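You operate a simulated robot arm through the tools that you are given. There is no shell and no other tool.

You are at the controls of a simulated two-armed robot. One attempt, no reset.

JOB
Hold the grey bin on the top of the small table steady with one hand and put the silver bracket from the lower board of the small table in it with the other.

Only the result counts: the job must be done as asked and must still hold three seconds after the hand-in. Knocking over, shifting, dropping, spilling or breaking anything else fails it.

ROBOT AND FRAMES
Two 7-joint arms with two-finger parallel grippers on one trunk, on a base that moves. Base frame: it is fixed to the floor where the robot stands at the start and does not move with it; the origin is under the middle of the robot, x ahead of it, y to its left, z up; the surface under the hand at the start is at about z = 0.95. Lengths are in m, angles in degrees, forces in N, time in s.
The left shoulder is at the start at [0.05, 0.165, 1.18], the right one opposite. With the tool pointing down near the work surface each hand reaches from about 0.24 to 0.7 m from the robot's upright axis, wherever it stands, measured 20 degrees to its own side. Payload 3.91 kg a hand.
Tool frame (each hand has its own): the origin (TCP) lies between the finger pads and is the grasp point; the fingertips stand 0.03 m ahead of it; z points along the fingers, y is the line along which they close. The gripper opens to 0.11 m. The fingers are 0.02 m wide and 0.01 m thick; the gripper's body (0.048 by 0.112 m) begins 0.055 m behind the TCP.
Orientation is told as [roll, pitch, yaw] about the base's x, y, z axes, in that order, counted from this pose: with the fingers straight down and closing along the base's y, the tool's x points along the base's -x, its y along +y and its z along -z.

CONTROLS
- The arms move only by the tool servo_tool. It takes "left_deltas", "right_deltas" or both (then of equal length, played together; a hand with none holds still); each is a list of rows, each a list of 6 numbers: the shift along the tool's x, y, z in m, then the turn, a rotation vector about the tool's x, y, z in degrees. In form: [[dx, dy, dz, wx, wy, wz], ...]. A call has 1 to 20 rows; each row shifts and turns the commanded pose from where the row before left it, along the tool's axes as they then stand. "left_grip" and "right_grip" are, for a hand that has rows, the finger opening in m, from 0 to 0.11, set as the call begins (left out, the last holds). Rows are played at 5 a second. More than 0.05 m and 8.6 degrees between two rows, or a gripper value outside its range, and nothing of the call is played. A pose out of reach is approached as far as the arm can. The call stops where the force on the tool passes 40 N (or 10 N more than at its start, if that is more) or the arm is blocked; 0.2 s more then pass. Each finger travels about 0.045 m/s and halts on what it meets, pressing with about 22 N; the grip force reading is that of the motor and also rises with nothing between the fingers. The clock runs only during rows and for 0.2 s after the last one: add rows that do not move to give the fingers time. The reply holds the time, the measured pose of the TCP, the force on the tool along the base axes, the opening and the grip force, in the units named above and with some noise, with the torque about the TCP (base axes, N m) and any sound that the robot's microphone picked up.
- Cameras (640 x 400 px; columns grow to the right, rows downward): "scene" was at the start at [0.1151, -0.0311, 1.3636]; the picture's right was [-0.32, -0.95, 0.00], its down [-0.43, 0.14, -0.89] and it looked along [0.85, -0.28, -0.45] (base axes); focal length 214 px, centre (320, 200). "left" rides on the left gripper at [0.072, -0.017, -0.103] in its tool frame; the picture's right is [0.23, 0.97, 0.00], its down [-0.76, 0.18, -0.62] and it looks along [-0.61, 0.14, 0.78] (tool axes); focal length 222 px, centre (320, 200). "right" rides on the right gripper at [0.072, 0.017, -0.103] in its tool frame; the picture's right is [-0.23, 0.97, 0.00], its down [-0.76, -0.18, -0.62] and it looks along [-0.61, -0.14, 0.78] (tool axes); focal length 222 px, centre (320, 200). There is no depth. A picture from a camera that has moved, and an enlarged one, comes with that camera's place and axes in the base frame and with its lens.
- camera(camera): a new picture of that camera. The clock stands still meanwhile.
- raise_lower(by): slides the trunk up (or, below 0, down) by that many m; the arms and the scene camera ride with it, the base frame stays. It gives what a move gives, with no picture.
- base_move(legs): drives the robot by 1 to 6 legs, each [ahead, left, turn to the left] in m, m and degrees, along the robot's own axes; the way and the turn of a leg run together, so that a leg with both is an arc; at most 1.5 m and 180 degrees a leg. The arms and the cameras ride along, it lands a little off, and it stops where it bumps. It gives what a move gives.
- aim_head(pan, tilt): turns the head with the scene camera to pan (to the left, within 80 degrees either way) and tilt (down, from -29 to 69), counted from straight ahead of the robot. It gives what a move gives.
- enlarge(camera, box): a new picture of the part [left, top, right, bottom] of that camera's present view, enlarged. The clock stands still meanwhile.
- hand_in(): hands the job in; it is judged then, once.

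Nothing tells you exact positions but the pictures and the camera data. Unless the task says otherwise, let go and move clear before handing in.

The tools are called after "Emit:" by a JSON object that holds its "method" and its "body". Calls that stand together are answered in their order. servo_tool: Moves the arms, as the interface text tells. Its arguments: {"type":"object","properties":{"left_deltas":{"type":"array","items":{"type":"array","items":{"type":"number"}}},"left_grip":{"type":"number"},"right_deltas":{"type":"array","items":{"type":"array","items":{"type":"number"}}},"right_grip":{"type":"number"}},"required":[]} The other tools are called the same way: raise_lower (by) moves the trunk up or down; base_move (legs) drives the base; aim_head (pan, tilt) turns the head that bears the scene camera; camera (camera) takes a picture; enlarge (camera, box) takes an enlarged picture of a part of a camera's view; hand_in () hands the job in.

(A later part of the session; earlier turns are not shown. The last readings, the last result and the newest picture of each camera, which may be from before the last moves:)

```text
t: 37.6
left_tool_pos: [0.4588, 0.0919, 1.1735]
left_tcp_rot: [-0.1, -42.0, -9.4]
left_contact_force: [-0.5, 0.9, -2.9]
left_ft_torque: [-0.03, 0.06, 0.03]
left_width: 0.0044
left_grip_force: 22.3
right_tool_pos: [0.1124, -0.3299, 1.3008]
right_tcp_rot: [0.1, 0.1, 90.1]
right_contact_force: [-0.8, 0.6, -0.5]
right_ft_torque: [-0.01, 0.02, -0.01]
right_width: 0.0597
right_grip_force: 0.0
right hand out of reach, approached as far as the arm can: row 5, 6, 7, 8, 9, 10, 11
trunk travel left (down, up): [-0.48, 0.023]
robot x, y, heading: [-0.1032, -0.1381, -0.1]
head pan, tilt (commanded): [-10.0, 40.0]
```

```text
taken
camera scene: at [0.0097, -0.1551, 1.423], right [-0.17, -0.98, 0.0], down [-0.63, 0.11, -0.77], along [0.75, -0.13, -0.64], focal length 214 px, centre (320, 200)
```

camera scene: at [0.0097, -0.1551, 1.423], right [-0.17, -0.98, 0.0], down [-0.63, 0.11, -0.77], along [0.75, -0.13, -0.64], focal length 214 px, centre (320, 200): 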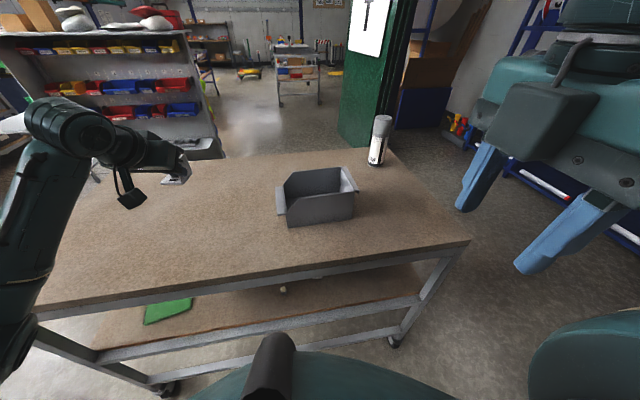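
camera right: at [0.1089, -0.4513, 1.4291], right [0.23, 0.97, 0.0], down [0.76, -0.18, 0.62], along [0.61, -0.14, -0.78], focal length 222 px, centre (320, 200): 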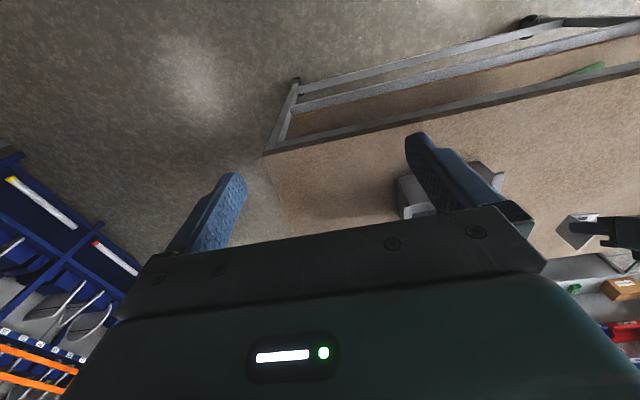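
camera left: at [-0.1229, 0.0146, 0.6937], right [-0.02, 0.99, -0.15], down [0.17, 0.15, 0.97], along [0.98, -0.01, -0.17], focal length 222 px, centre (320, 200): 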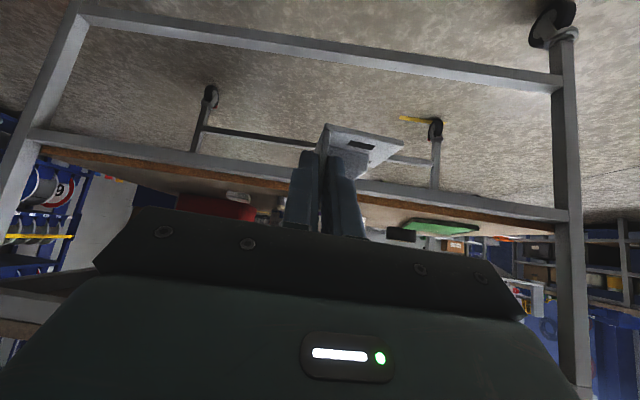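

The right hand was too close to its body to keep its place, but the yaw is reached. I'll check the right camera's pose before going on.

Emit:
{"method": "camera", "body": {"camera": "right"}}

Emit:
{"method": "aim_head", "body": {"pan": -35, "tilt": 30}}

Emit:
{"method": "camera", "body": {"camera": "scene"}}

```text
taken
camera right: at [0.0942, -0.402, 1.4034], right [-0.97, 0.22, 0.0], down [0.17, 0.76, 0.62], along [0.14, 0.61, -0.78], focal length 222 px, centre (320, 200)
```

right: 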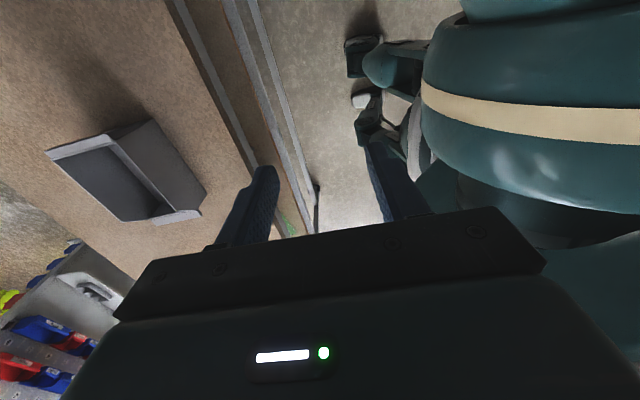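

```text
t: 38.5
left_tool_pos: [0.4592, 0.0898, 1.1743]
left_tcp_rot: [0.0, -41.9, -9.3]
left_contact_force: [-0.1, 0.0, -2.8]
left_ft_torque: [-0.02, 0.09, 0.02]
left_width: 0.005
left_grip_force: 22.2
right_tool_pos: [0.1132, -0.3307, 1.3]
right_tcp_rot: [0.0, 0.1, 90.1]
right_contact_force: [0.2, 0.2, -0.3]
right_ft_torque: [-0.01, -0.05, -0.01]
right_width: 0.0598
right_grip_force: 0.0
trunk travel left (down, up): [-0.48, 0.023]
robot x, y, heading: [-0.1028, -0.1404, -0.2]
head pan, tilt (commanded): [-35.0, 30.0]
```

```text
taken
camera scene: at [0.0002, -0.193, 1.4383], right [-0.57, -0.82, 0.0], down [-0.41, 0.29, -0.87], along [0.71, -0.5, -0.5], focal length 214 px, centre (320, 200)
```

scene: 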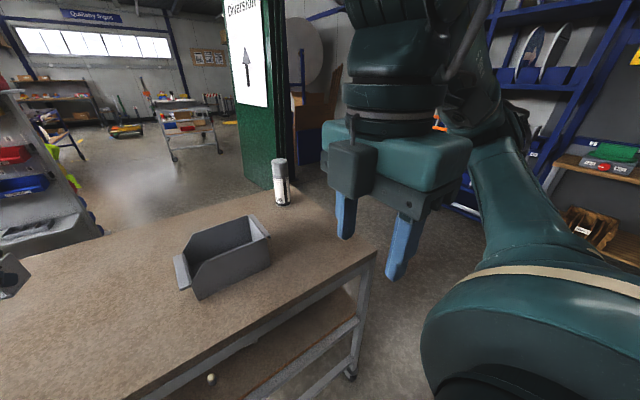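

The right camera is on the outer side, as wanted for the lean. I'll now bring the base closer and to the right, so the bin is centred between the hands.

Emit:
{"method": "base_move", "body": {"legs": [[0.07, -0.1, 0]]}}

Emit:
{"method": "aim_head", "body": {"pan": 0, "tilt": 45}}

Emit:
{"method": "camera", "body": {"camera": "scene"}}

```text
t: 40.1
left_tool_pos: [0.5291, -0.0098, 1.1741]
left_tcp_rot: [0.0, -42.1, -9.6]
left_contact_force: [0.0, -0.2, -2.2]
left_ft_torque: [0.0, 0.09, 0.0]
left_width: 0.0049
left_grip_force: 22.5
right_tool_pos: [0.1808, -0.4298, 1.3003]
right_tcp_rot: [0.1, 0.0, 90.0]
right_contact_force: [0.6, 0.3, -0.3]
right_ft_torque: [-0.02, 0.02, -0.01]
right_width: 0.0602
right_grip_force: 0.0
trunk travel left (down, up): [-0.48, 0.023]
robot x, y, heading: [-0.0317, -0.2376, 0.2]
head pan, tilt (commanded): [-35.0, 30.0]
```

```text
t: 41.1
left_tool_pos: [0.5295, -0.0095, 1.175]
left_tcp_rot: [0.0, -42.0, -9.4]
left_contact_force: [-0.1, -0.1, -2.7]
left_ft_torque: [-0.03, 0.08, -0.01]
left_width: 0.0049
left_grip_force: 21.5
right_tool_pos: [0.1805, -0.4312, 1.3011]
right_tcp_rot: [0.0, 0.2, 90.0]
right_contact_force: [0.3, 0.0, 0.8]
right_ft_torque: [0.02, -0.01, -0.03]
right_width: 0.0598
right_grip_force: 0.0
trunk travel left (down, up): [-0.48, 0.023]
robot x, y, heading: [-0.0344, -0.2403, 0.2]
head pan, tilt (commanded): [0.0, 45.0]
```

```text
taken
camera scene: at [0.0767, -0.2406, 1.4157], right [0.0, -1.0, 0.0], down [-0.71, 0.0, -0.71], along [0.71, 0.0, -0.71], focal length 214 px, centre (320, 200)
```

scene: 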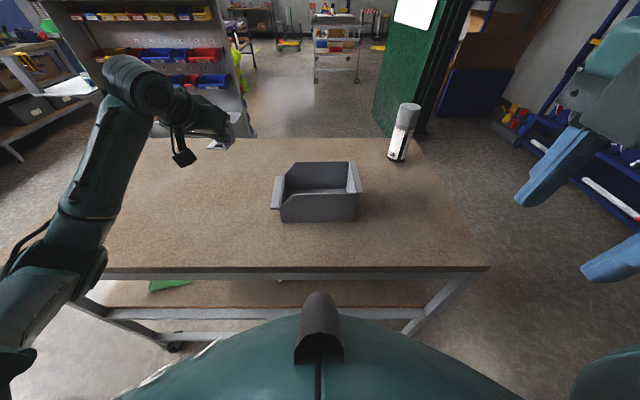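

Good layout. I'll extend the right hand forward first, at safe height, to get it back into its reachable space.

Emit:
{"method": "servo_tool", "body": {"right_deltas": [[0, -0.03, 0, 0, 0, 0], [0, -0.03, 0, 0, 0, 0], [0, -0.03, 0, 0, 0, 0], [0, -0.03, 0, 0, 0, 0], [0, -0.03, 0, 0, 0, 0], [0, 0, 0, 0, 0, 0]]}}

```text
t: 42.5
left_tool_pos: [0.5287, -0.0106, 1.175]
left_tcp_rot: [0.0, -42.0, -9.5]
left_contact_force: [-0.3, -0.4, -2.1]
left_ft_torque: [0.0, 0.05, 0.02]
left_width: 0.0049
left_grip_force: 21.8
right_tool_pos: [0.2336, -0.3681, 1.3214]
right_tcp_rot: [0.0, 0.1, 89.8]
right_contact_force: [-0.2, 0.2, 0.2]
right_ft_torque: [0.0, 0.0, -0.04]
right_width: 0.0602
right_grip_force: 0.1
right hand out of reach, approached as far as the arm can: row 1, 2, 3, 4, 5
trunk travel left (down, up): [-0.48, 0.023]
robot x, y, heading: [-0.0353, -0.2397, -0.3]
head pan, tilt (commanded): [0.0, 45.0]
```

The arm is still saturated in that straight-down yawed pose. I'll try the leaned orientation, which puts the wrist over to the right, and see whether that's reachable.

Emit:
{"method": "servo_tool", "body": {"right_deltas": [[0, 0, 0, 0, -7.5, 0], [0, 0, 0, 0, -7.5, 0], [0, 0, 0, 0, -7.5, 0], [0, 0, 0, 0, -7.5, 0], [0, 0, 0, 0, -7.5, 0], [0, 0, 0, 0, -7.5, 0], [0, 0, 0, 0, 0, 0]]}}

Emit:
{"method": "aim_head", "body": {"pan": -25, "tilt": 35}}

Emit:
{"method": "camera", "body": {"camera": "scene"}}

```text
t: 44.1
left_tool_pos: [0.5287, -0.0087, 1.174]
left_tcp_rot: [0.0, -41.9, -9.5]
left_contact_force: [1.4, 0.2, -2.1]
left_ft_torque: [0.02, 0.05, 0.0]
left_width: 0.0045
left_grip_force: 22.4
right_tool_pos: [0.1639, -0.3114, 1.3488]
right_tcp_rot: [-0.1, -44.8, 89.9]
right_contact_force: [-0.1, 0.0, -0.1]
right_ft_torque: [0.01, -0.02, -0.02]
right_width: 0.0599
right_grip_force: 0.0
right hand out of reach, approached as far as the arm can: row 1, 2, 3, 4, 5, 6
trunk travel left (down, up): [-0.48, 0.023]
robot x, y, heading: [-0.0316, -0.2392, -0.0]
head pan, tilt (commanded): [0.0, 45.0]
```

```text
t: 45.0
left_tool_pos: [0.5294, -0.0112, 1.174]
left_tcp_rot: [0.0, -42.0, -9.5]
left_contact_force: [0.2, -0.5, -2.0]
left_ft_torque: [-0.02, 0.05, -0.04]
left_width: 0.0049
left_grip_force: 22.0
right_tool_pos: [0.1646, -0.3119, 1.3485]
right_tcp_rot: [0.0, -44.9, 89.9]
right_contact_force: [0.1, -0.7, -0.2]
right_ft_torque: [0.02, -0.02, 0.0]
right_width: 0.0596
right_grip_force: 0.1
trunk travel left (down, up): [-0.48, 0.023]
robot x, y, heading: [-0.0367, -0.2413, -0.1]
head pan, tilt (commanded): [-25.0, 35.0]
```

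```text
taken
camera scene: at [0.0752, -0.2776, 1.4305], right [-0.42, -0.91, 0.0], down [-0.52, 0.24, -0.82], along [0.74, -0.35, -0.57], focal length 214 px, centre (320, 200)
```

scene: 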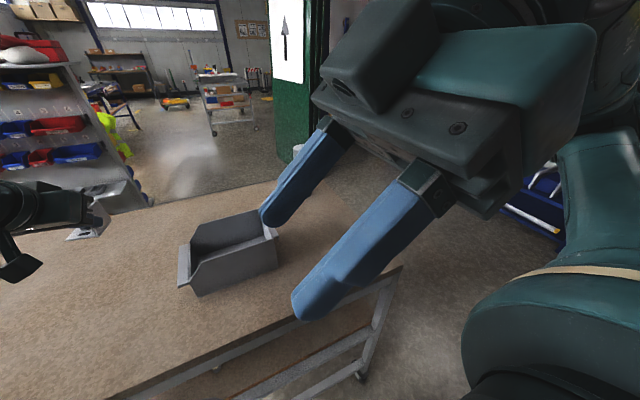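

The +90° yaw runs into a wrist limit and has pulled the hand close to my head, so I'll abandon that grip. A yaw-0 grip on the bin's right (back) wall is better; I'll unwind the right hand in small steps.

Emit:
{"method": "servo_tool", "body": {"right_deltas": [[0, 0, -0.01, 0, 0, 8.2], [0, 0, -0.01, 0, 0, 8.2], [0, 0, -0.01, 0, 0, 8.2], [0, 0, -0.01, 0, 0, 8.2]]}}

```text
t: 46.0
left_tool_pos: [0.5282, -0.0099, 1.1751]
left_tcp_rot: [-0.1, -42.0, -9.5]
left_contact_force: [0.4, -0.4, -2.0]
left_ft_torque: [-0.04, 0.07, 0.01]
left_width: 0.0048
left_grip_force: 21.7
right_tool_pos: [0.1622, -0.3395, 1.3769]
right_tcp_rot: [28.4, -36.5, 47.6]
right_contact_force: [0.1, -0.6, -0.6]
right_ft_torque: [0.04, 0.01, -0.02]
right_width: 0.0602
right_grip_force: 0.0
trunk travel left (down, up): [-0.48, 0.023]
robot x, y, heading: [-0.0308, -0.2367, -0.2]
head pan, tilt (commanded): [-25.0, 35.0]
```

The hand follows exactly again. I'll continue unwinding the yaw while moving it forward, away from the head.

Emit:
{"method": "servo_tool", "body": {"right_deltas": [[-0.0136, -0.021, 0, 0, 0, 8.17], [-0.0165, -0.0188, 0, 0, 0, 8.17], [-0.019, -0.0163, 0, 0, 0, 8.17], [-0.0211, -0.0134, 0, 0, 0, 8.17], [-0.0228, -0.0103, 0, 0, 0, 8.17], [-0.024, -0.007, 0, 0, 0, 8.17], [-0.0248, -0.0035, 0, 0, 0, 8.17]]}}

```text
t: 47.6
left_tool_pos: [0.5288, -0.0107, 1.1736]
left_tcp_rot: [0.0, -42.1, -9.5]
left_contact_force: [0.2, 0.3, -2.8]
left_ft_torque: [-0.03, 0.11, -0.04]
left_width: 0.0051
left_grip_force: 22.2
right_tool_pos: [0.3389, -0.3376, 1.3769]
right_tcp_rot: [44.9, 0.1, 0.0]
right_contact_force: [0.3, -0.3, 0.0]
right_ft_torque: [0.01, 0.0, 0.0]
right_width: 0.0598
right_grip_force: 0.0
trunk travel left (down, up): [-0.48, 0.023]
robot x, y, heading: [-0.032, -0.2392, 0.0]
head pan, tilt (commanded): [-25.0, 35.0]
```

Emit:
{"method": "servo_tool", "body": {"right_deltas": [[0, 0, 0, 7.5, 0, 0], [0, 0, 0, 7.5, 0, 0], [0, 0, 0, 7.5, 0, 0], [0, 0, 0, 7.5, 0, 0], [0, 0, 0, 7.5, 0, 0], [0, 0, 0, 7.5, 0, 0]]}}

Emit:
{"method": "camera", "body": {"camera": "right"}}

Emit:
{"method": "camera", "body": {"camera": "scene"}}

```text
t: 49.0
left_tool_pos: [0.5296, -0.0102, 1.1738]
left_tcp_rot: [-0.2, -42.0, -9.4]
left_contact_force: [-0.5, 0.0, -2.4]
left_ft_torque: [-0.07, 0.04, -0.02]
left_width: 0.0049
left_grip_force: 22.0
right_tool_pos: [0.3297, -0.3711, 1.3731]
right_tcp_rot: [-0.1, -0.1, -0.2]
right_contact_force: [-0.4, -1.0, 0.2]
right_ft_torque: [0.0, -0.02, 0.02]
right_width: 0.0599
right_grip_force: 0.0
right hand out of reach, approached as far as the arm can: row 5, 6
trunk travel left (down, up): [-0.48, 0.023]
robot x, y, heading: [-0.0353, -0.2385, 0.2]
head pan, tilt (commanded): [-25.0, 35.0]
```

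```text
taken
camera right: at [0.256, -0.3539, 1.4745], right [0.23, 0.97, 0.0], down [0.76, -0.18, 0.62], along [0.61, -0.15, -0.78], focal length 222 px, centre (320, 200)
```

right: 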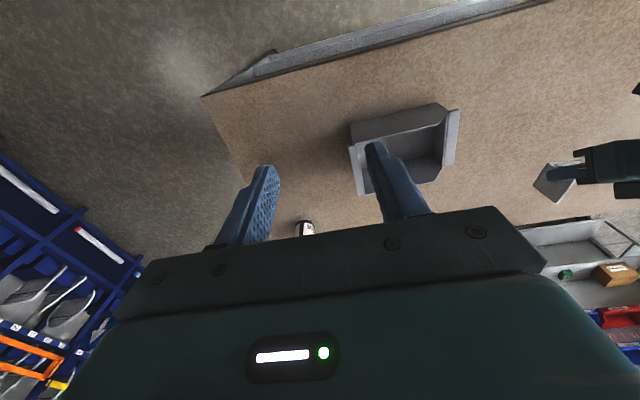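

```text
taken
camera scene: at [0.0753, -0.2768, 1.4305], right [-0.42, -0.91, 0.0], down [-0.52, 0.24, -0.82], along [0.74, -0.35, -0.57], focal length 214 px, centre (320, 200)
```

scene: 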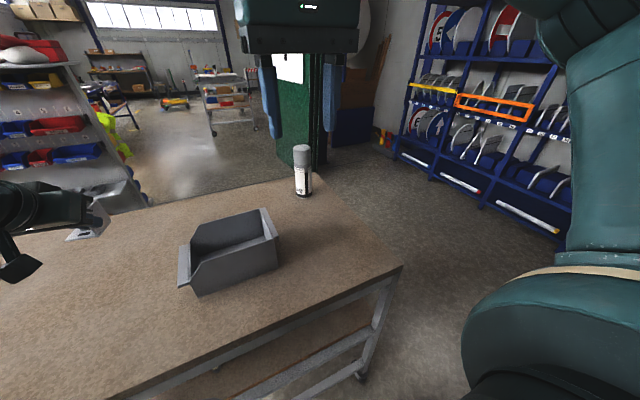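

The right hand is back to a plain downward pose. Let me zoom on the bin's back wall and flange for accurate placing.

Emit:
{"method": "enlarge", "body": {"camera": "scene", "box": [165, 195, 293, 305]}}

Emit:
{"method": "enlarge", "body": {"camera": "right", "box": [330, 90, 474, 215]}}

```text
3.64 times, centred on (229, 250) of scene
camera zoom: at [0.0753, -0.2768, 1.4305], right [-0.42, -0.91, 0.0], down [-0.52, 0.24, -0.82], along [0.74, -0.35, -0.57], focal length 780 px, centre (651, 18)
```

zoom: 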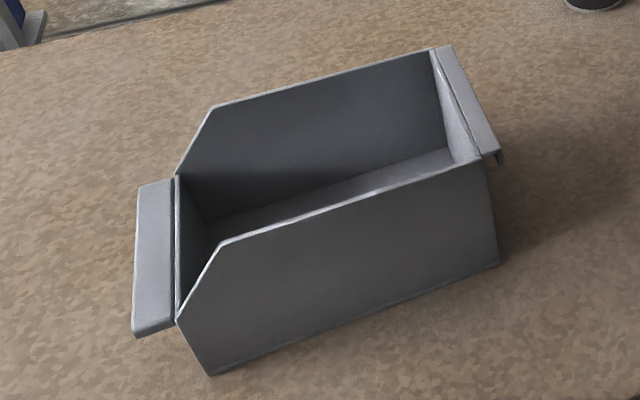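

```text
3.20 times, centred on (402, 152) of right
camera zoom: at [0.256, -0.3539, 1.4745], right [0.23, 0.97, 0.0], down [0.76, -0.18, 0.62], along [0.61, -0.15, -0.78], focal length 711 px, centre (58, 352)
```

zoom: 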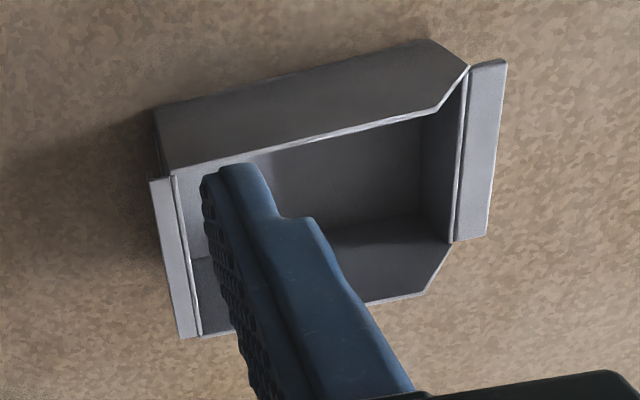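

The back wall rim is around y≈−0.326 with its flange reaching y≈−0.340. I'll bring the right hand above it, still 10 cm high, and align with the wrist camera.

Emit:
{"method": "servo_tool", "body": {"right_deltas": [[-0.0317, 0.0067, 0.0288, 0, 0, 0], [-0.0317, 0.0067, 0.0288, 0, 0, 0], [-0.0317, 0.0067, 0.0288, 0, 0, 0], [-0.0317, 0.0067, 0.0288, 0, 0, 0], [-0.0317, 0.0067, 0.0288, 0, 0, 0], [-0.0317, 0.0067, 0.0288, 0, 0, 0], [0, 0, 0, 0, 0, 0]]}}

Emit:
{"method": "camera", "body": {"camera": "right"}}

Emit:
{"method": "enlarge", "body": {"camera": "right", "box": [210, 70, 430, 215]}}

Emit:
{"method": "camera", "body": {"camera": "scene"}}

```text
t: 50.6
left_tool_pos: [0.5285, -0.0101, 1.1743]
left_tcp_rot: [0.0, -42.0, -9.5]
left_contact_force: [1.0, 0.1, -1.9]
left_ft_torque: [-0.03, 0.03, 0.0]
left_width: 0.0046
left_grip_force: 22.0
right_tool_pos: [0.4817, -0.4157, 1.2018]
right_tcp_rot: [0.1, -0.2, 0.1]
right_contact_force: [0.5, 0.2, 0.6]
right_ft_torque: [-0.01, -0.03, 0.02]
right_width: 0.0602
right_grip_force: 0.1
right hand out of reach, approached as far as the arm can: row 1, 2, 3, 4, 5, 6
trunk travel left (down, up): [-0.48, 0.023]
robot x, y, heading: [-0.0336, -0.2375, -0.0]
head pan, tilt (commanded): [-25.0, 35.0]
```

```text
taken
camera right: at [0.4085, -0.3979, 1.3044], right [0.23, 0.97, 0.0], down [0.76, -0.18, 0.63], along [0.61, -0.14, -0.78], focal length 222 px, centre (320, 200)
```

right: 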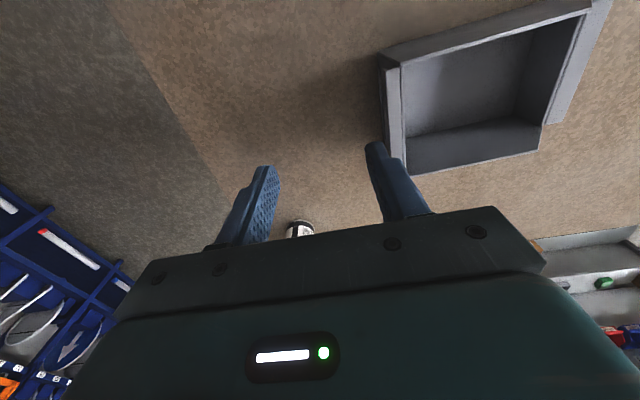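

```text
2.76 times, centred on (320, 142) of right
camera zoom: at [0.4085, -0.3979, 1.3044], right [0.23, 0.97, 0.0], down [0.76, -0.18, 0.63], along [0.61, -0.14, -0.78], focal length 613 px, centre (320, 359)
```

zoom: 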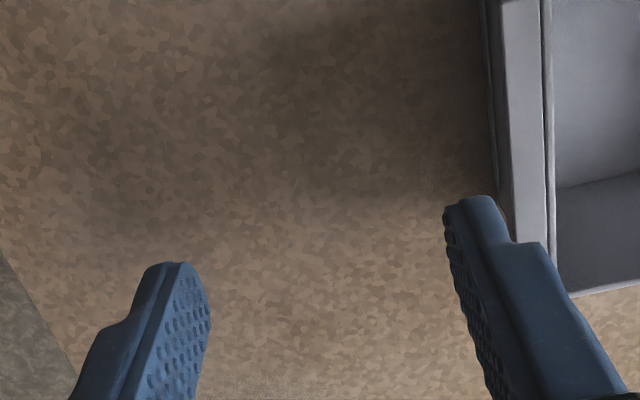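

```text
taken
camera scene: at [0.0748, -0.2776, 1.4306], right [-0.42, -0.91, 0.0], down [-0.52, 0.24, -0.82], along [0.74, -0.35, -0.57], focal length 214 px, centre (320, 200)
```

scene: 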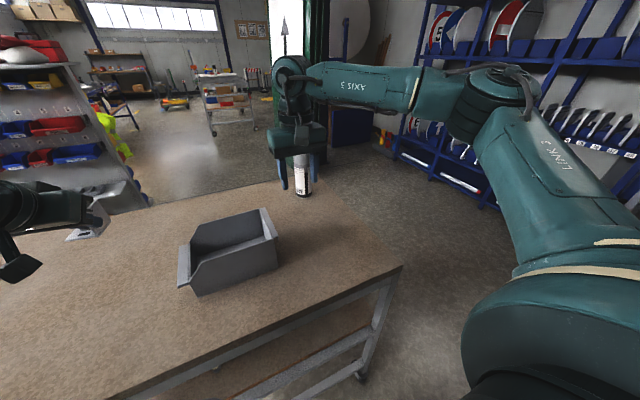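

The right arm's elbow is now in an awkward posture and the arm saturates short of the goal (0.482, −0.416, 1.202). I'll probe with small moves to see which directions are free.

Emit:
{"method": "servo_tool", "body": {"right_deltas": [[0, 0.02, 0, 0, 0, 0], [0, 0.02, 0, 0, 0, 0]]}}

Emit:
{"method": "servo_tool", "body": {"right_deltas": [[-0.02, 0, 0, 0, 0, 0], [-0.02, 0, 0, 0, 0, 0]]}}

```text
t: 51.2
left_tool_pos: [0.5298, -0.0094, 1.1744]
left_tcp_rot: [0.0, -42.0, -9.4]
left_contact_force: [-0.2, 0.0, -2.3]
left_ft_torque: [0.01, 0.09, 0.0]
left_width: 0.0048
left_grip_force: 22.3
right_tool_pos: [0.464, -0.3965, 1.1988]
right_tcp_rot: [0.0, -0.1, 0.0]
right_contact_force: [-0.2, -0.6, 0.6]
right_ft_torque: [0.0, 0.01, 0.01]
right_width: 0.06
right_grip_force: 0.0
right hand out of reach, approached as far as the arm can: row 1, 2
trunk travel left (down, up): [-0.48, 0.023]
robot x, y, heading: [-0.0331, -0.2421, -0.2]
head pan, tilt (commanded): [-25.0, 35.0]
```

```text
t: 51.8
left_tool_pos: [0.5283, -0.0098, 1.1747]
left_tcp_rot: [0.0, -42.0, -9.5]
left_contact_force: [0.2, 0.1, -2.5]
left_ft_torque: [-0.04, 0.04, 0.0]
left_width: 0.0047
left_grip_force: 22.0
right_tool_pos: [0.4824, -0.4143, 1.1981]
right_tcp_rot: [0.1, -0.1, 0.0]
right_contact_force: [0.1, -0.5, -0.1]
right_ft_torque: [0.0, -0.02, -0.01]
right_width: 0.06
right_grip_force: 0.1
right hand out of reach, approached as far as the arm can: row 1, 2
trunk travel left (down, up): [-0.48, 0.023]
robot x, y, heading: [-0.033, -0.243, -0.1]
head pan, tilt (commanded): [-25.0, 35.0]
```

The hand slides along a boundary, likely the wrist-roll joint at its limit. The opposite yaw (−90°) should be free and suits a near-wall grip, so I'll test turning that way.

Emit:
{"method": "servo_tool", "body": {"right_deltas": [[0.005, 0, -0.005, 0, 0, 8.2], [0.005, 0, -0.005, 0, 0, 8.2], [0, 0, 0, 0, 0, 8.2], [0, 0, 0, 0, 0, 8.2]]}}

```text
t: 52.8
left_tool_pos: [0.5295, -0.01, 1.1748]
left_tcp_rot: [0.0, -42.0, -9.5]
left_contact_force: [0.2, 0.3, -2.4]
left_ft_torque: [-0.05, 0.06, 0.0]
left_width: 0.0049
left_grip_force: 22.4
right_tool_pos: [0.4743, -0.4143, 1.2095]
right_tcp_rot: [-0.1, -0.1, -33.0]
right_contact_force: [0.4, -0.2, -0.2]
right_ft_torque: [-0.01, 0.01, 0.01]
right_width: 0.06
right_grip_force: 0.1
trunk travel left (down, up): [-0.48, 0.023]
robot x, y, heading: [-0.0346, -0.2403, -0.3]
head pan, tilt (commanded): [-25.0, 35.0]
```

That direction is free. I'll continue the yaw to −90° and then lean the hand to the right for the near-wall grip.

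Emit:
{"method": "servo_tool", "body": {"right_deltas": [[0, 0, 0, 0, 0, 8.14], [0, 0, 0, 0, 0, 8.14], [0, 0, 0, 0, 0, 8.14], [0, 0, 0, 0, 0, 8.14], [0, 0, 0, 0, 0, 8.14], [0, 0, 0, 0, 0, 8.14], [0, 0, 0, 0, 0, 8.14]]}}

Emit:
{"method": "camera", "body": {"camera": "scene"}}

Emit:
{"method": "camera", "body": {"camera": "right"}}

```text
t: 54.4
left_tool_pos: [0.5279, -0.0095, 1.1743]
left_tcp_rot: [0.1, -42.0, -9.5]
left_contact_force: [-0.5, -0.1, -2.0]
left_ft_torque: [0.0, 0.08, 0.0]
left_width: 0.0047
left_grip_force: 21.8
right_tool_pos: [0.4731, -0.4148, 1.2093]
right_tcp_rot: [0.1, -0.1, -89.9]
right_contact_force: [0.1, -0.1, 0.4]
right_ft_torque: [-0.02, 0.02, -0.01]
right_width: 0.0599
right_grip_force: 0.1
trunk travel left (down, up): [-0.48, 0.023]
robot x, y, heading: [-0.0344, -0.2419, 0.2]
head pan, tilt (commanded): [-25.0, 35.0]
```

```text
taken
camera scene: at [0.0751, -0.2777, 1.4305], right [-0.42, -0.91, 0.0], down [-0.52, 0.24, -0.82], along [0.74, -0.35, -0.57], focal length 214 px, centre (320, 200)
```

scene: 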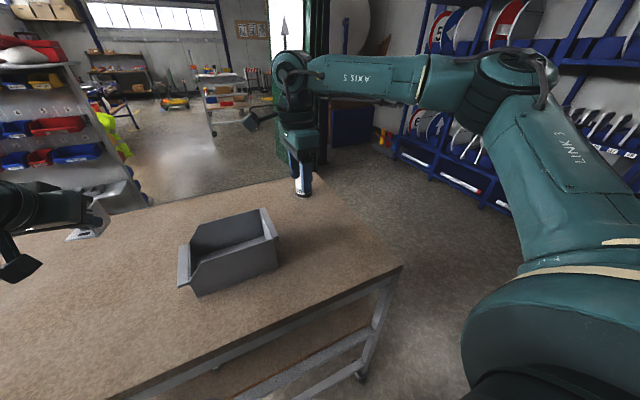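

```text
taken
camera right: at [0.4893, -0.3414, 1.3115], right [0.97, -0.23, 0.0], down [-0.18, -0.76, 0.62], along [-0.14, -0.61, -0.78], focal length 222 px, centre (320, 200)
```

right: 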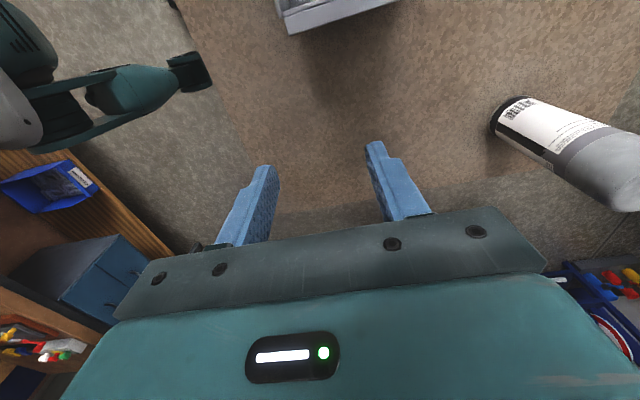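

Yaw −90° is reached without saturation. Now I'll lean the right hand 45° to the right; its camera will then look down at the bin wall.

Emit:
{"method": "servo_tool", "body": {"right_deltas": [[0, 0, 0, 0, 7.5, 0], [0, 0, 0, 0, 7.5, 0], [0, 0, 0, 0, 7.5, 0], [0, 0, 0, 0, 7.5, 0], [0, 0, 0, 0, 7.5, 0], [0, 0, 0, 0, 7.5, 0], [0, 0, 0, 0, 0, 0]]}}

Emit:
{"method": "camera", "body": {"camera": "scene"}}

Emit:
{"method": "camera", "body": {"camera": "right"}}

```text
t: 56.0
left_tool_pos: [0.5285, -0.01, 1.1726]
left_tcp_rot: [-0.1, -41.9, -9.5]
left_contact_force: [0.6, -0.4, -2.6]
left_ft_torque: [-0.04, 0.06, 0.02]
left_width: 0.0047
left_grip_force: 21.3
right_tool_pos: [0.4744, -0.4143, 1.21]
right_tcp_rot: [0.2, 45.0, -89.6]
right_contact_force: [-0.1, 0.6, 0.5]
right_ft_torque: [0.0, 0.03, -0.04]
right_width: 0.06
right_grip_force: 0.1
trunk travel left (down, up): [-0.48, 0.023]
robot x, y, heading: [-0.034, -0.236, -0.0]
head pan, tilt (commanded): [-25.0, 35.0]
```

```text
taken
camera scene: at [0.0751, -0.2774, 1.4305], right [-0.42, -0.91, 0.0], down [-0.52, 0.24, -0.82], along [0.74, -0.35, -0.57], focal length 214 px, centre (320, 200)
```

scene: 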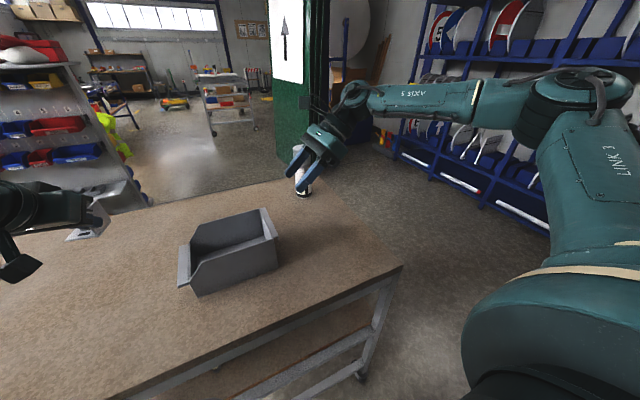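

```text
taken
camera right: at [0.4897, -0.4355, 1.3327], right [0.97, -0.16, -0.16], down [-0.17, -0.98, -0.1], along [-0.14, 0.12, -0.98], focal length 222 px, centre (320, 200)
```

right: 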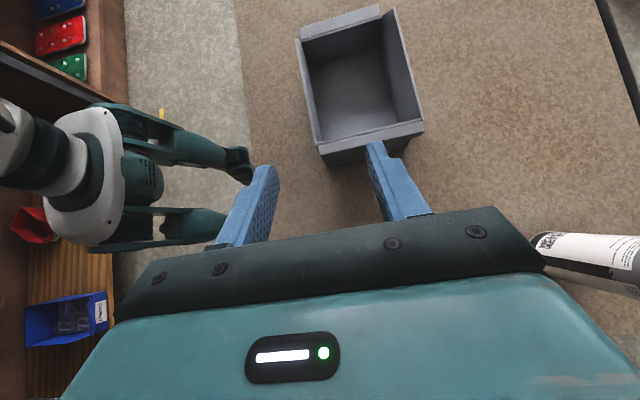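

The leaned pose works, and the right camera now looks straight down on the bin. I'll zoom in to locate the near wall precisely.

Emit:
{"method": "enlarge", "body": {"camera": "right", "box": [280, 0, 440, 170]}}

```text
2.35 times, centred on (360, 85) of right
camera zoom: at [0.4897, -0.4355, 1.3327], right [0.97, -0.16, -0.16], down [-0.17, -0.98, -0.1], along [-0.14, 0.12, -0.98], focal length 523 px, centre (226, 471)
```

zoom: 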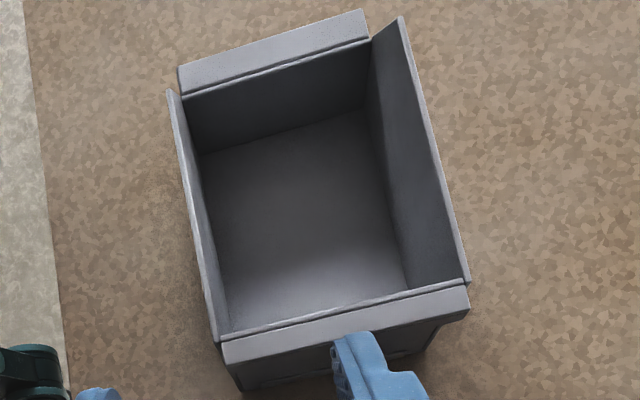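

Near-wall rim measured at x≈0.4555 around y=−0.30. I'll go to a pre-grasp 8 cm short along the finger axis and re-check alignment.

Emit:
{"method": "servo_tool", "body": {"right_deltas": [[-0.0095, -0.0056, 0.0336, 0, 0, 0], [-0.0095, -0.0056, 0.0336, 0, 0, 0], [-0.0095, -0.0056, 0.0336, 0, 0, 0], [0, 0, 0, 0, 0, 0]]}}

Emit:
{"method": "camera", "body": {"camera": "right"}}

Emit:
{"method": "enlarge", "body": {"camera": "right", "box": [220, 70, 420, 220]}}

Emit:
{"method": "camera", "body": {"camera": "scene"}}

```text
t: 57.0
left_tool_pos: [0.5289, -0.0111, 1.1729]
left_tcp_rot: [0.0, -42.0, -9.6]
left_contact_force: [0.6, 0.9, -2.8]
left_ft_torque: [-0.03, 0.05, -0.03]
left_width: 0.0046
left_grip_force: 22.0
right_tool_pos: [0.4555, -0.3628, 1.1162]
right_tcp_rot: [0.1, 44.9, -89.7]
right_contact_force: [-0.9, 0.2, 0.6]
right_ft_torque: [0.01, -0.02, 0.01]
right_width: 0.06
right_grip_force: 0.1
trunk travel left (down, up): [-0.48, 0.023]
robot x, y, heading: [-0.0306, -0.2383, -0.3]
head pan, tilt (commanded): [-25.0, 35.0]
```

```text
taken
camera right: at [0.4713, -0.3845, 1.2396], right [0.97, -0.16, -0.16], down [-0.17, -0.98, -0.1], along [-0.14, 0.12, -0.98], focal length 222 px, centre (320, 200)
```

right: 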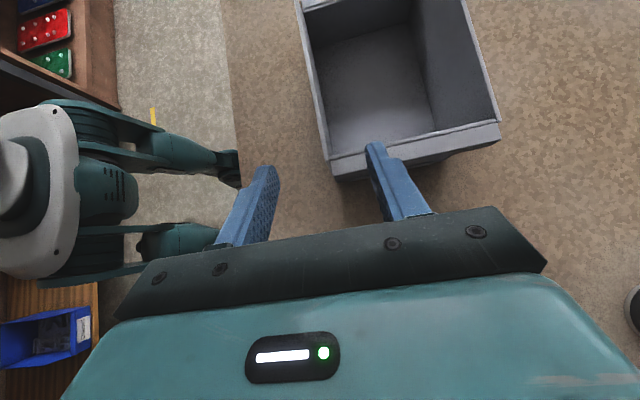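

```text
2.67 times, centred on (320, 145) of right
camera zoom: at [0.4713, -0.3845, 1.2396], right [0.97, -0.16, -0.16], down [-0.17, -0.98, -0.1], along [-0.14, 0.12, -0.98], focal length 592 px, centre (320, 347)
```

zoom: 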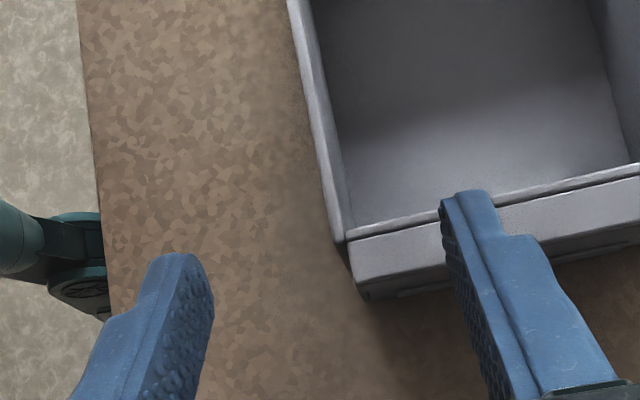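

```text
taken
camera scene: at [0.0749, -0.2779, 1.4306], right [-0.42, -0.91, 0.0], down [-0.52, 0.24, -0.82], along [0.74, -0.35, -0.57], focal length 214 px, centre (320, 200)
```

scene: 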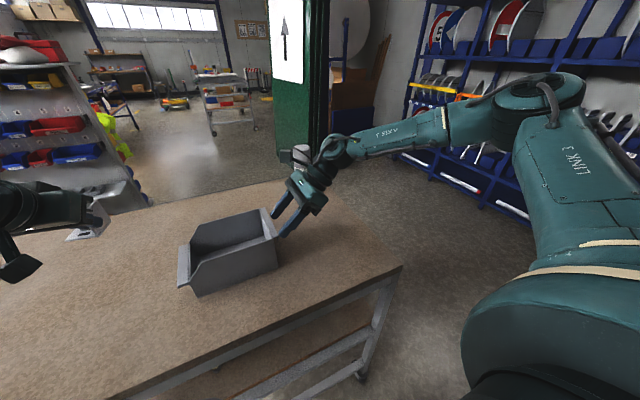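

Alignment is good: the wall is about 2 mm off the finger centre line, which I'll correct. Advancing along the finger axis to straddle the near wall.

Emit:
{"method": "servo_tool", "body": {"right_deltas": [[0, 0.002, 0.015, 0, 0, 0], [0, 0, 0.015, 0, 0, 0], [0, 0, 0.015, 0, 0, 0], [0, 0, 0.015, 0, 0, 0], [0, 0, 0, 0, 0, 0]]}}

Emit:
{"method": "enlarge", "body": {"camera": "right", "box": [220, 70, 420, 220]}}

Emit:
{"method": "enlarge", "body": {"camera": "scene", "box": [165, 150, 345, 300]}}

```text
t: 58.2
left_tool_pos: [0.5279, -0.0111, 1.1744]
left_tcp_rot: [0.0, -41.9, -9.6]
left_contact_force: [0.2, 0.1, -2.2]
left_ft_torque: [0.03, 0.06, 0.0]
left_width: 0.0045
left_grip_force: 21.8
right_tool_pos: [0.4588, -0.321, 1.0754]
right_tcp_rot: [0.1, 44.9, -89.6]
right_contact_force: [0.5, -0.9, -0.4]
right_ft_torque: [0.03, 0.01, 0.0]
right_width: 0.0599
right_grip_force: 0.1
trunk travel left (down, up): [-0.48, 0.023]
robot x, y, heading: [-0.0316, -0.2399, 0.0]
head pan, tilt (commanded): [-25.0, 35.0]
```

```text
2.67 times, centred on (320, 145) of right
camera zoom: at [0.4749, -0.3423, 1.1986], right [0.97, -0.16, -0.16], down [-0.17, -0.98, -0.1], along [-0.14, 0.12, -0.98], focal length 592 px, centre (320, 347)
```

zoom: 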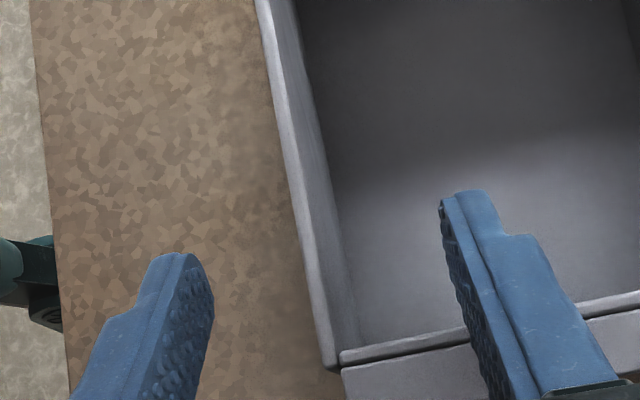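

```text
2.67 times, centred on (255, 225) of scene
camera zoom: at [0.075, -0.278, 1.4305], right [-0.42, -0.91, 0.0], down [-0.52, 0.24, -0.82], along [0.74, -0.35, -0.57], focal length 572 px, centre (493, 133)
```

zoom: 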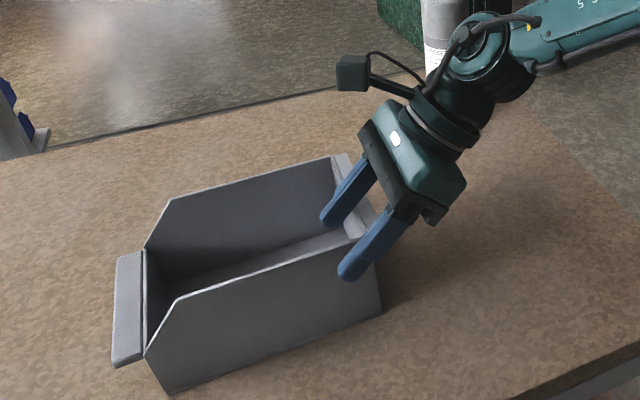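

Fingers straddle the wall cleanly. A 2 mm correction, the last 2 cm forward, then I'll check and close.

Emit:
{"method": "servo_tool", "body": {"right_deltas": [[0, -0.002, 0.01, 0, 0, 0], [0, 0, 0.01, 0, 0, 0], [0, 0, 0, 0, 0, 0]], "right_grip": 0.03}}

Emit:
{"method": "enlarge", "body": {"camera": "right", "box": [220, 70, 420, 220]}}

Emit:
{"method": "enlarge", "body": {"camera": "scene", "box": [165, 150, 345, 300]}}

```text
t: 59.0
left_tool_pos: [0.5292, -0.0104, 1.1747]
left_tcp_rot: [0.0, -42.1, -9.5]
left_contact_force: [0.5, 0.0, -3.1]
left_ft_torque: [0.01, 0.11, 0.03]
left_width: 0.0048
left_grip_force: 21.6
right_tool_pos: [0.4515, -0.3106, 1.0651]
right_tcp_rot: [0.1, 45.0, -89.7]
right_contact_force: [-0.5, -0.3, 0.9]
right_ft_torque: [0.02, 0.01, -0.03]
right_width: 0.0301
right_grip_force: 0.1
right hand out of reach, approached as far as the arm can: row 2
trunk travel left (down, up): [-0.48, 0.023]
robot x, y, heading: [-0.0333, -0.244, -0.3]
head pan, tilt (commanded): [-25.0, 35.0]
```

```text
2.67 times, centred on (320, 145) of right
camera zoom: at [0.4676, -0.3334, 1.189], right [0.97, -0.16, -0.16], down [-0.17, -0.98, -0.1], along [-0.14, 0.12, -0.98], focal length 592 px, centre (320, 347)
```

zoom: 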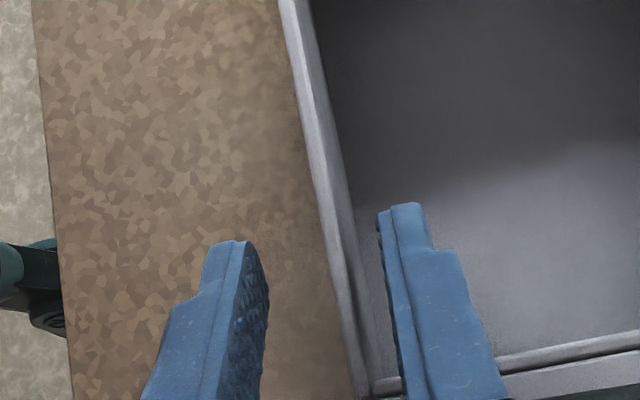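

```text
2.67 times, centred on (255, 225) of scene
camera zoom: at [0.0752, -0.2777, 1.4305], right [-0.42, -0.91, 0.0], down [-0.52, 0.24, -0.82], along [0.74, -0.35, -0.57], focal length 572 px, centre (493, 133)
```

zoom: 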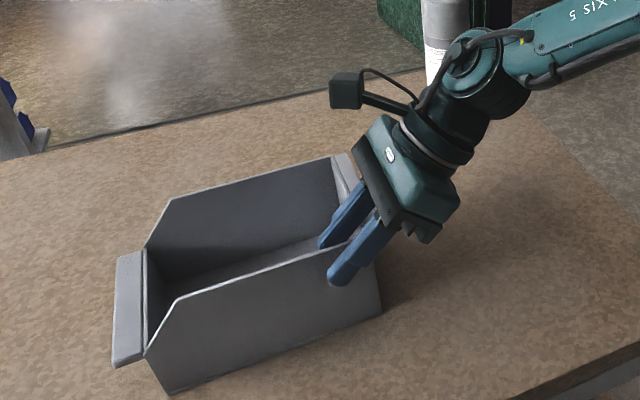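

I'm now slightly off (wall about 5 mm toward the inner finger) and grazed a reach limit. I'll test a small +x correction before closing.

Emit:
{"method": "servo_tool", "body": {"right_deltas": [[0, 0.005, 0, 0, 0, 0], [0, 0, 0, 0, 0, 0]]}}

Emit:
{"method": "enlarge", "body": {"camera": "right", "box": [220, 70, 420, 220]}}

```text
t: 59.6
left_tool_pos: [0.529, -0.0108, 1.1753]
left_tcp_rot: [-0.1, -42.1, -9.4]
left_contact_force: [-0.2, 0.4, -1.6]
left_ft_torque: [-0.02, 0.05, -0.02]
left_width: 0.0047
left_grip_force: 21.8
right_tool_pos: [0.4546, -0.3139, 1.0676]
right_tcp_rot: [0.1, 44.9, -89.7]
right_contact_force: [-0.1, 0.1, 0.0]
right_ft_torque: [0.0, 0.02, -0.01]
right_width: 0.0301
right_grip_force: 0.0
right hand out of reach, approached as far as the arm can: row 1
trunk travel left (down, up): [-0.48, 0.023]
robot x, y, heading: [-0.0345, -0.2377, -0.1]
head pan, tilt (commanded): [-25.0, 35.0]
```

```text
2.67 times, centred on (320, 145) of right
camera zoom: at [0.4704, -0.3351, 1.1907], right [0.97, -0.16, -0.16], down [-0.17, -0.98, -0.1], along [-0.14, 0.12, -0.98], focal length 592 px, centre (320, 347)
```

zoom: 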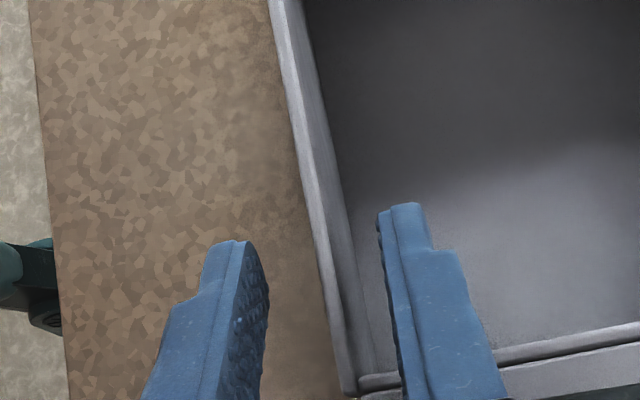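

The arm is at a limit in the (+x, +y, −z) direction here. I'll back the right hand out along its axis, then reposition the base and trunk so the grip falls well inside its workspace.

Emit:
{"method": "servo_tool", "body": {"right_deltas": [[0, 0, -0.03, 0, 0, 0], [0, 0, -0.03, 0, 0, 0], [0, 0, -0.03, 0, 0, 0], [0, 0, -0.03, 0, 0, 0], [0, 0, -0.03, 0, 0, 0], [0, 0, -0.03, 0, 0, 0]], "right_grip": 0.05}}

```text
t: 61.0
left_tool_pos: [0.5289, -0.0104, 1.1757]
left_tcp_rot: [0.1, -42.0, -9.6]
left_contact_force: [-0.7, 0.3, -1.3]
left_ft_torque: [-0.02, 0.05, 0.0]
left_width: 0.0049
left_grip_force: 22.2
right_tool_pos: [0.4553, -0.4401, 1.1949]
right_tcp_rot: [0.1, 44.9, -89.6]
right_contact_force: [0.6, -0.4, -0.3]
right_ft_torque: [-0.03, 0.0, -0.02]
right_width: 0.0503
right_grip_force: 0.1
trunk travel left (down, up): [-0.48, 0.023]
robot x, y, heading: [-0.0318, -0.2414, -0.4]
head pan, tilt (commanded): [-25.0, 35.0]
```

Emit:
{"method": "raise_lower", "body": {"by": -0.06}}

Emit:
{"method": "base_move", "body": {"legs": [[0.03, 0.05, 0]]}}

Emit:
{"method": "camera", "body": {"camera": "right"}}

Emit:
{"method": "camera", "body": {"camera": "scene"}}

```text
t: 62.0
left_tool_pos: [0.5286, -0.0104, 1.1146]
left_tcp_rot: [0.0, -42.0, -9.5]
left_contact_force: [-0.9, -0.4, -1.6]
left_ft_torque: [-0.01, 0.04, -0.02]
left_width: 0.0047
left_grip_force: 22.0
right_tool_pos: [0.4549, -0.4407, 1.1343]
right_tcp_rot: [0.1, 45.0, -89.6]
right_contact_force: [-0.6, 0.4, 0.2]
right_ft_torque: [-0.02, 0.01, 0.01]
right_width: 0.0502
right_grip_force: 0.0
trunk travel left (down, up): [-0.42, 0.083]
robot x, y, heading: [-0.0343, -0.2408, -0.2]
head pan, tilt (commanded): [-25.0, 35.0]
```

```text
t: 63.1
left_tool_pos: [0.5583, 0.0411, 1.1137]
left_tcp_rot: [0.0, -42.0, -9.4]
left_contact_force: [0.3, 0.4, -1.9]
left_ft_torque: [-0.05, 0.06, 0.01]
left_width: 0.0047
left_grip_force: 21.2
right_tool_pos: [0.4859, -0.3881, 1.1349]
right_tcp_rot: [0.0, 44.9, -89.7]
right_contact_force: [-0.1, -0.1, 0.7]
right_ft_torque: [-0.01, 0.0, -0.02]
right_width: 0.0499
right_grip_force: 0.1
trunk travel left (down, up): [-0.42, 0.083]
robot x, y, heading: [-0.005, -0.1934, -0.1]
head pan, tilt (commanded): [-25.0, 35.0]
```

```text
taken
camera right: at [0.5024, -0.4107, 1.2579], right [0.97, -0.16, -0.16], down [-0.17, -0.98, -0.1], along [-0.14, 0.12, -0.98], focal length 222 px, centre (320, 200)
```

right: 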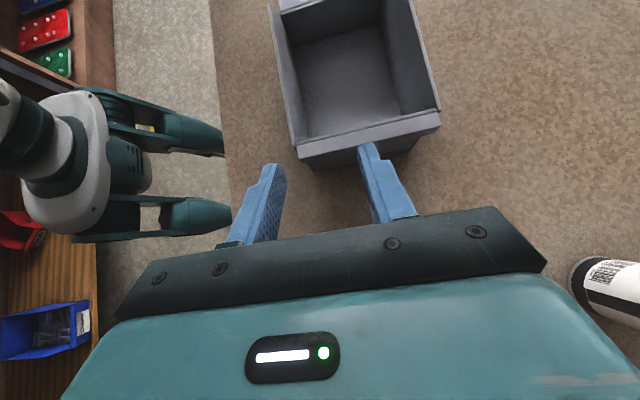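

```text
taken
camera scene: at [0.1061, -0.2268, 1.3705], right [-0.42, -0.91, 0.0], down [-0.52, 0.24, -0.82], along [0.74, -0.35, -0.57], focal length 214 px, centre (320, 200)
```

scene: 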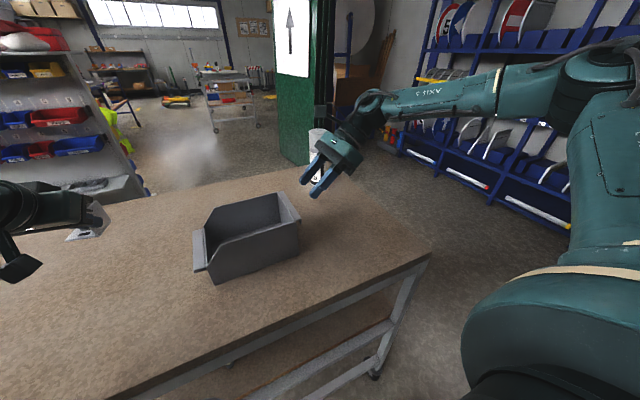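

Reach margin should be better now. Moving to the pre-grasp again, re-centring on the wall.

Emit:
{"method": "servo_tool", "body": {"right_deltas": [[0.0023, -0.0096, 0.0169, 0, 0, 0], [0.0023, -0.0096, 0.0169, 0, 0, 0], [0.0023, -0.0096, 0.0169, 0, 0, 0], [0, 0, 0, 0, 0, 0]]}}

Emit:
{"method": "enlarge", "body": {"camera": "right", "box": [220, 70, 420, 220]}}

```text
t: 64.1
left_tool_pos: [0.5586, 0.0403, 1.114]
left_tcp_rot: [0.1, -42.0, -9.5]
left_contact_force: [-1.3, -0.8, -3.3]
left_ft_torque: [0.02, 0.09, 0.01]
left_width: 0.0048
left_grip_force: 22.1
right_tool_pos: [0.4589, -0.3484, 1.1047]
right_tcp_rot: [-0.1, 44.8, -89.7]
right_contact_force: [-0.1, 0.2, 0.5]
right_ft_torque: [-0.02, 0.02, -0.01]
right_width: 0.0502
right_grip_force: 0.0
trunk travel left (down, up): [-0.42, 0.083]
robot x, y, heading: [-0.0028, -0.1873, -0.2]
head pan, tilt (commanded): [-25.0, 35.0]
```

```text
2.67 times, centred on (320, 145) of right
camera zoom: at [0.4739, -0.37, 1.2265], right [0.97, -0.16, -0.16], down [-0.17, -0.98, -0.1], along [-0.14, 0.12, -0.98], focal length 592 px, centre (320, 347)
```

zoom: 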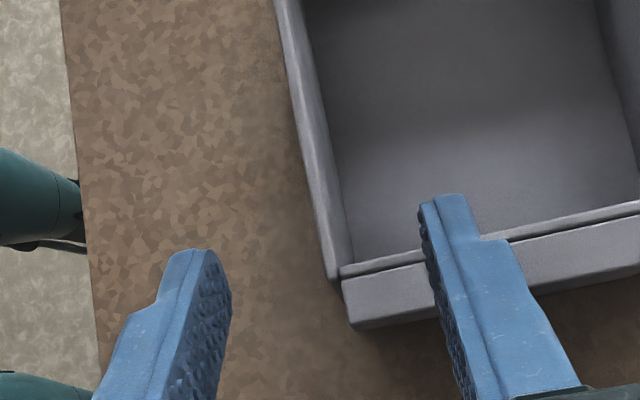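

Centred within 1 mm. Advancing the last 6 cm around the wall.

Emit:
{"method": "servo_tool", "body": {"right_deltas": [[0, -0.0007, 0.015, 0, 0, 0], [0, 0, 0.015, 0, 0, 0], [0, 0, 0.015, 0, 0, 0], [0, 0, 0.015, 0, 0, 0], [0, 0, 0, 0, 0, 0]]}}

Emit:
{"method": "enlarge", "body": {"camera": "right", "box": [220, 70, 420, 220]}}

Emit:
{"method": "enlarge", "body": {"camera": "scene", "box": [180, 150, 360, 300]}}

```text
t: 65.3
left_tool_pos: [0.5597, 0.0402, 1.114]
left_tcp_rot: [0.0, -42.0, -9.5]
left_contact_force: [-0.3, -0.5, -1.2]
left_ft_torque: [-0.02, 0.07, 0.01]
left_width: 0.0048
left_grip_force: 22.2
right_tool_pos: [0.4566, -0.3063, 1.062]
right_tcp_rot: [0.0, 44.9, -89.8]
right_contact_force: [-0.1, 0.4, 0.7]
right_ft_torque: [0.01, -0.02, -0.02]
right_width: 0.0504
right_grip_force: 0.1
trunk travel left (down, up): [-0.42, 0.083]
robot x, y, heading: [-0.0029, -0.1903, -0.1]
head pan, tilt (commanded): [-25.0, 35.0]
```

```text
2.67 times, centred on (320, 145) of right
camera zoom: at [0.4725, -0.3274, 1.1853], right [0.97, -0.16, -0.16], down [-0.17, -0.98, -0.1], along [-0.14, 0.12, -0.98], focal length 592 px, centre (320, 347)
```

zoom: 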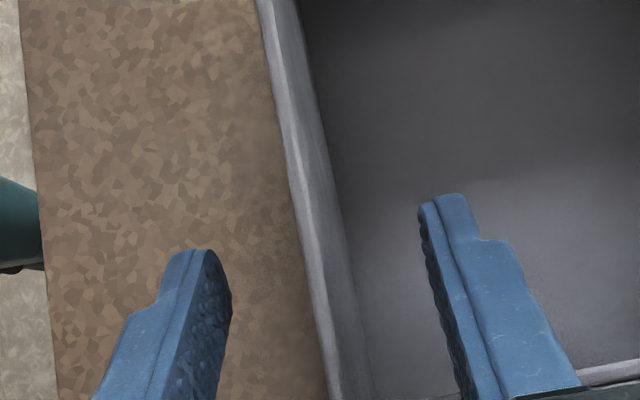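

```text
2.67 times, centred on (270, 225) of scene
camera zoom: at [0.1056, -0.2274, 1.3705], right [-0.42, -0.91, 0.0], down [-0.52, 0.24, -0.82], along [0.74, -0.35, -0.57], focal length 572 px, centre (453, 133)
```

zoom: 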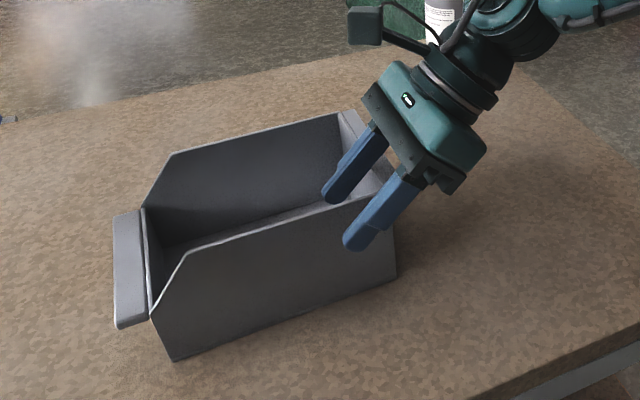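

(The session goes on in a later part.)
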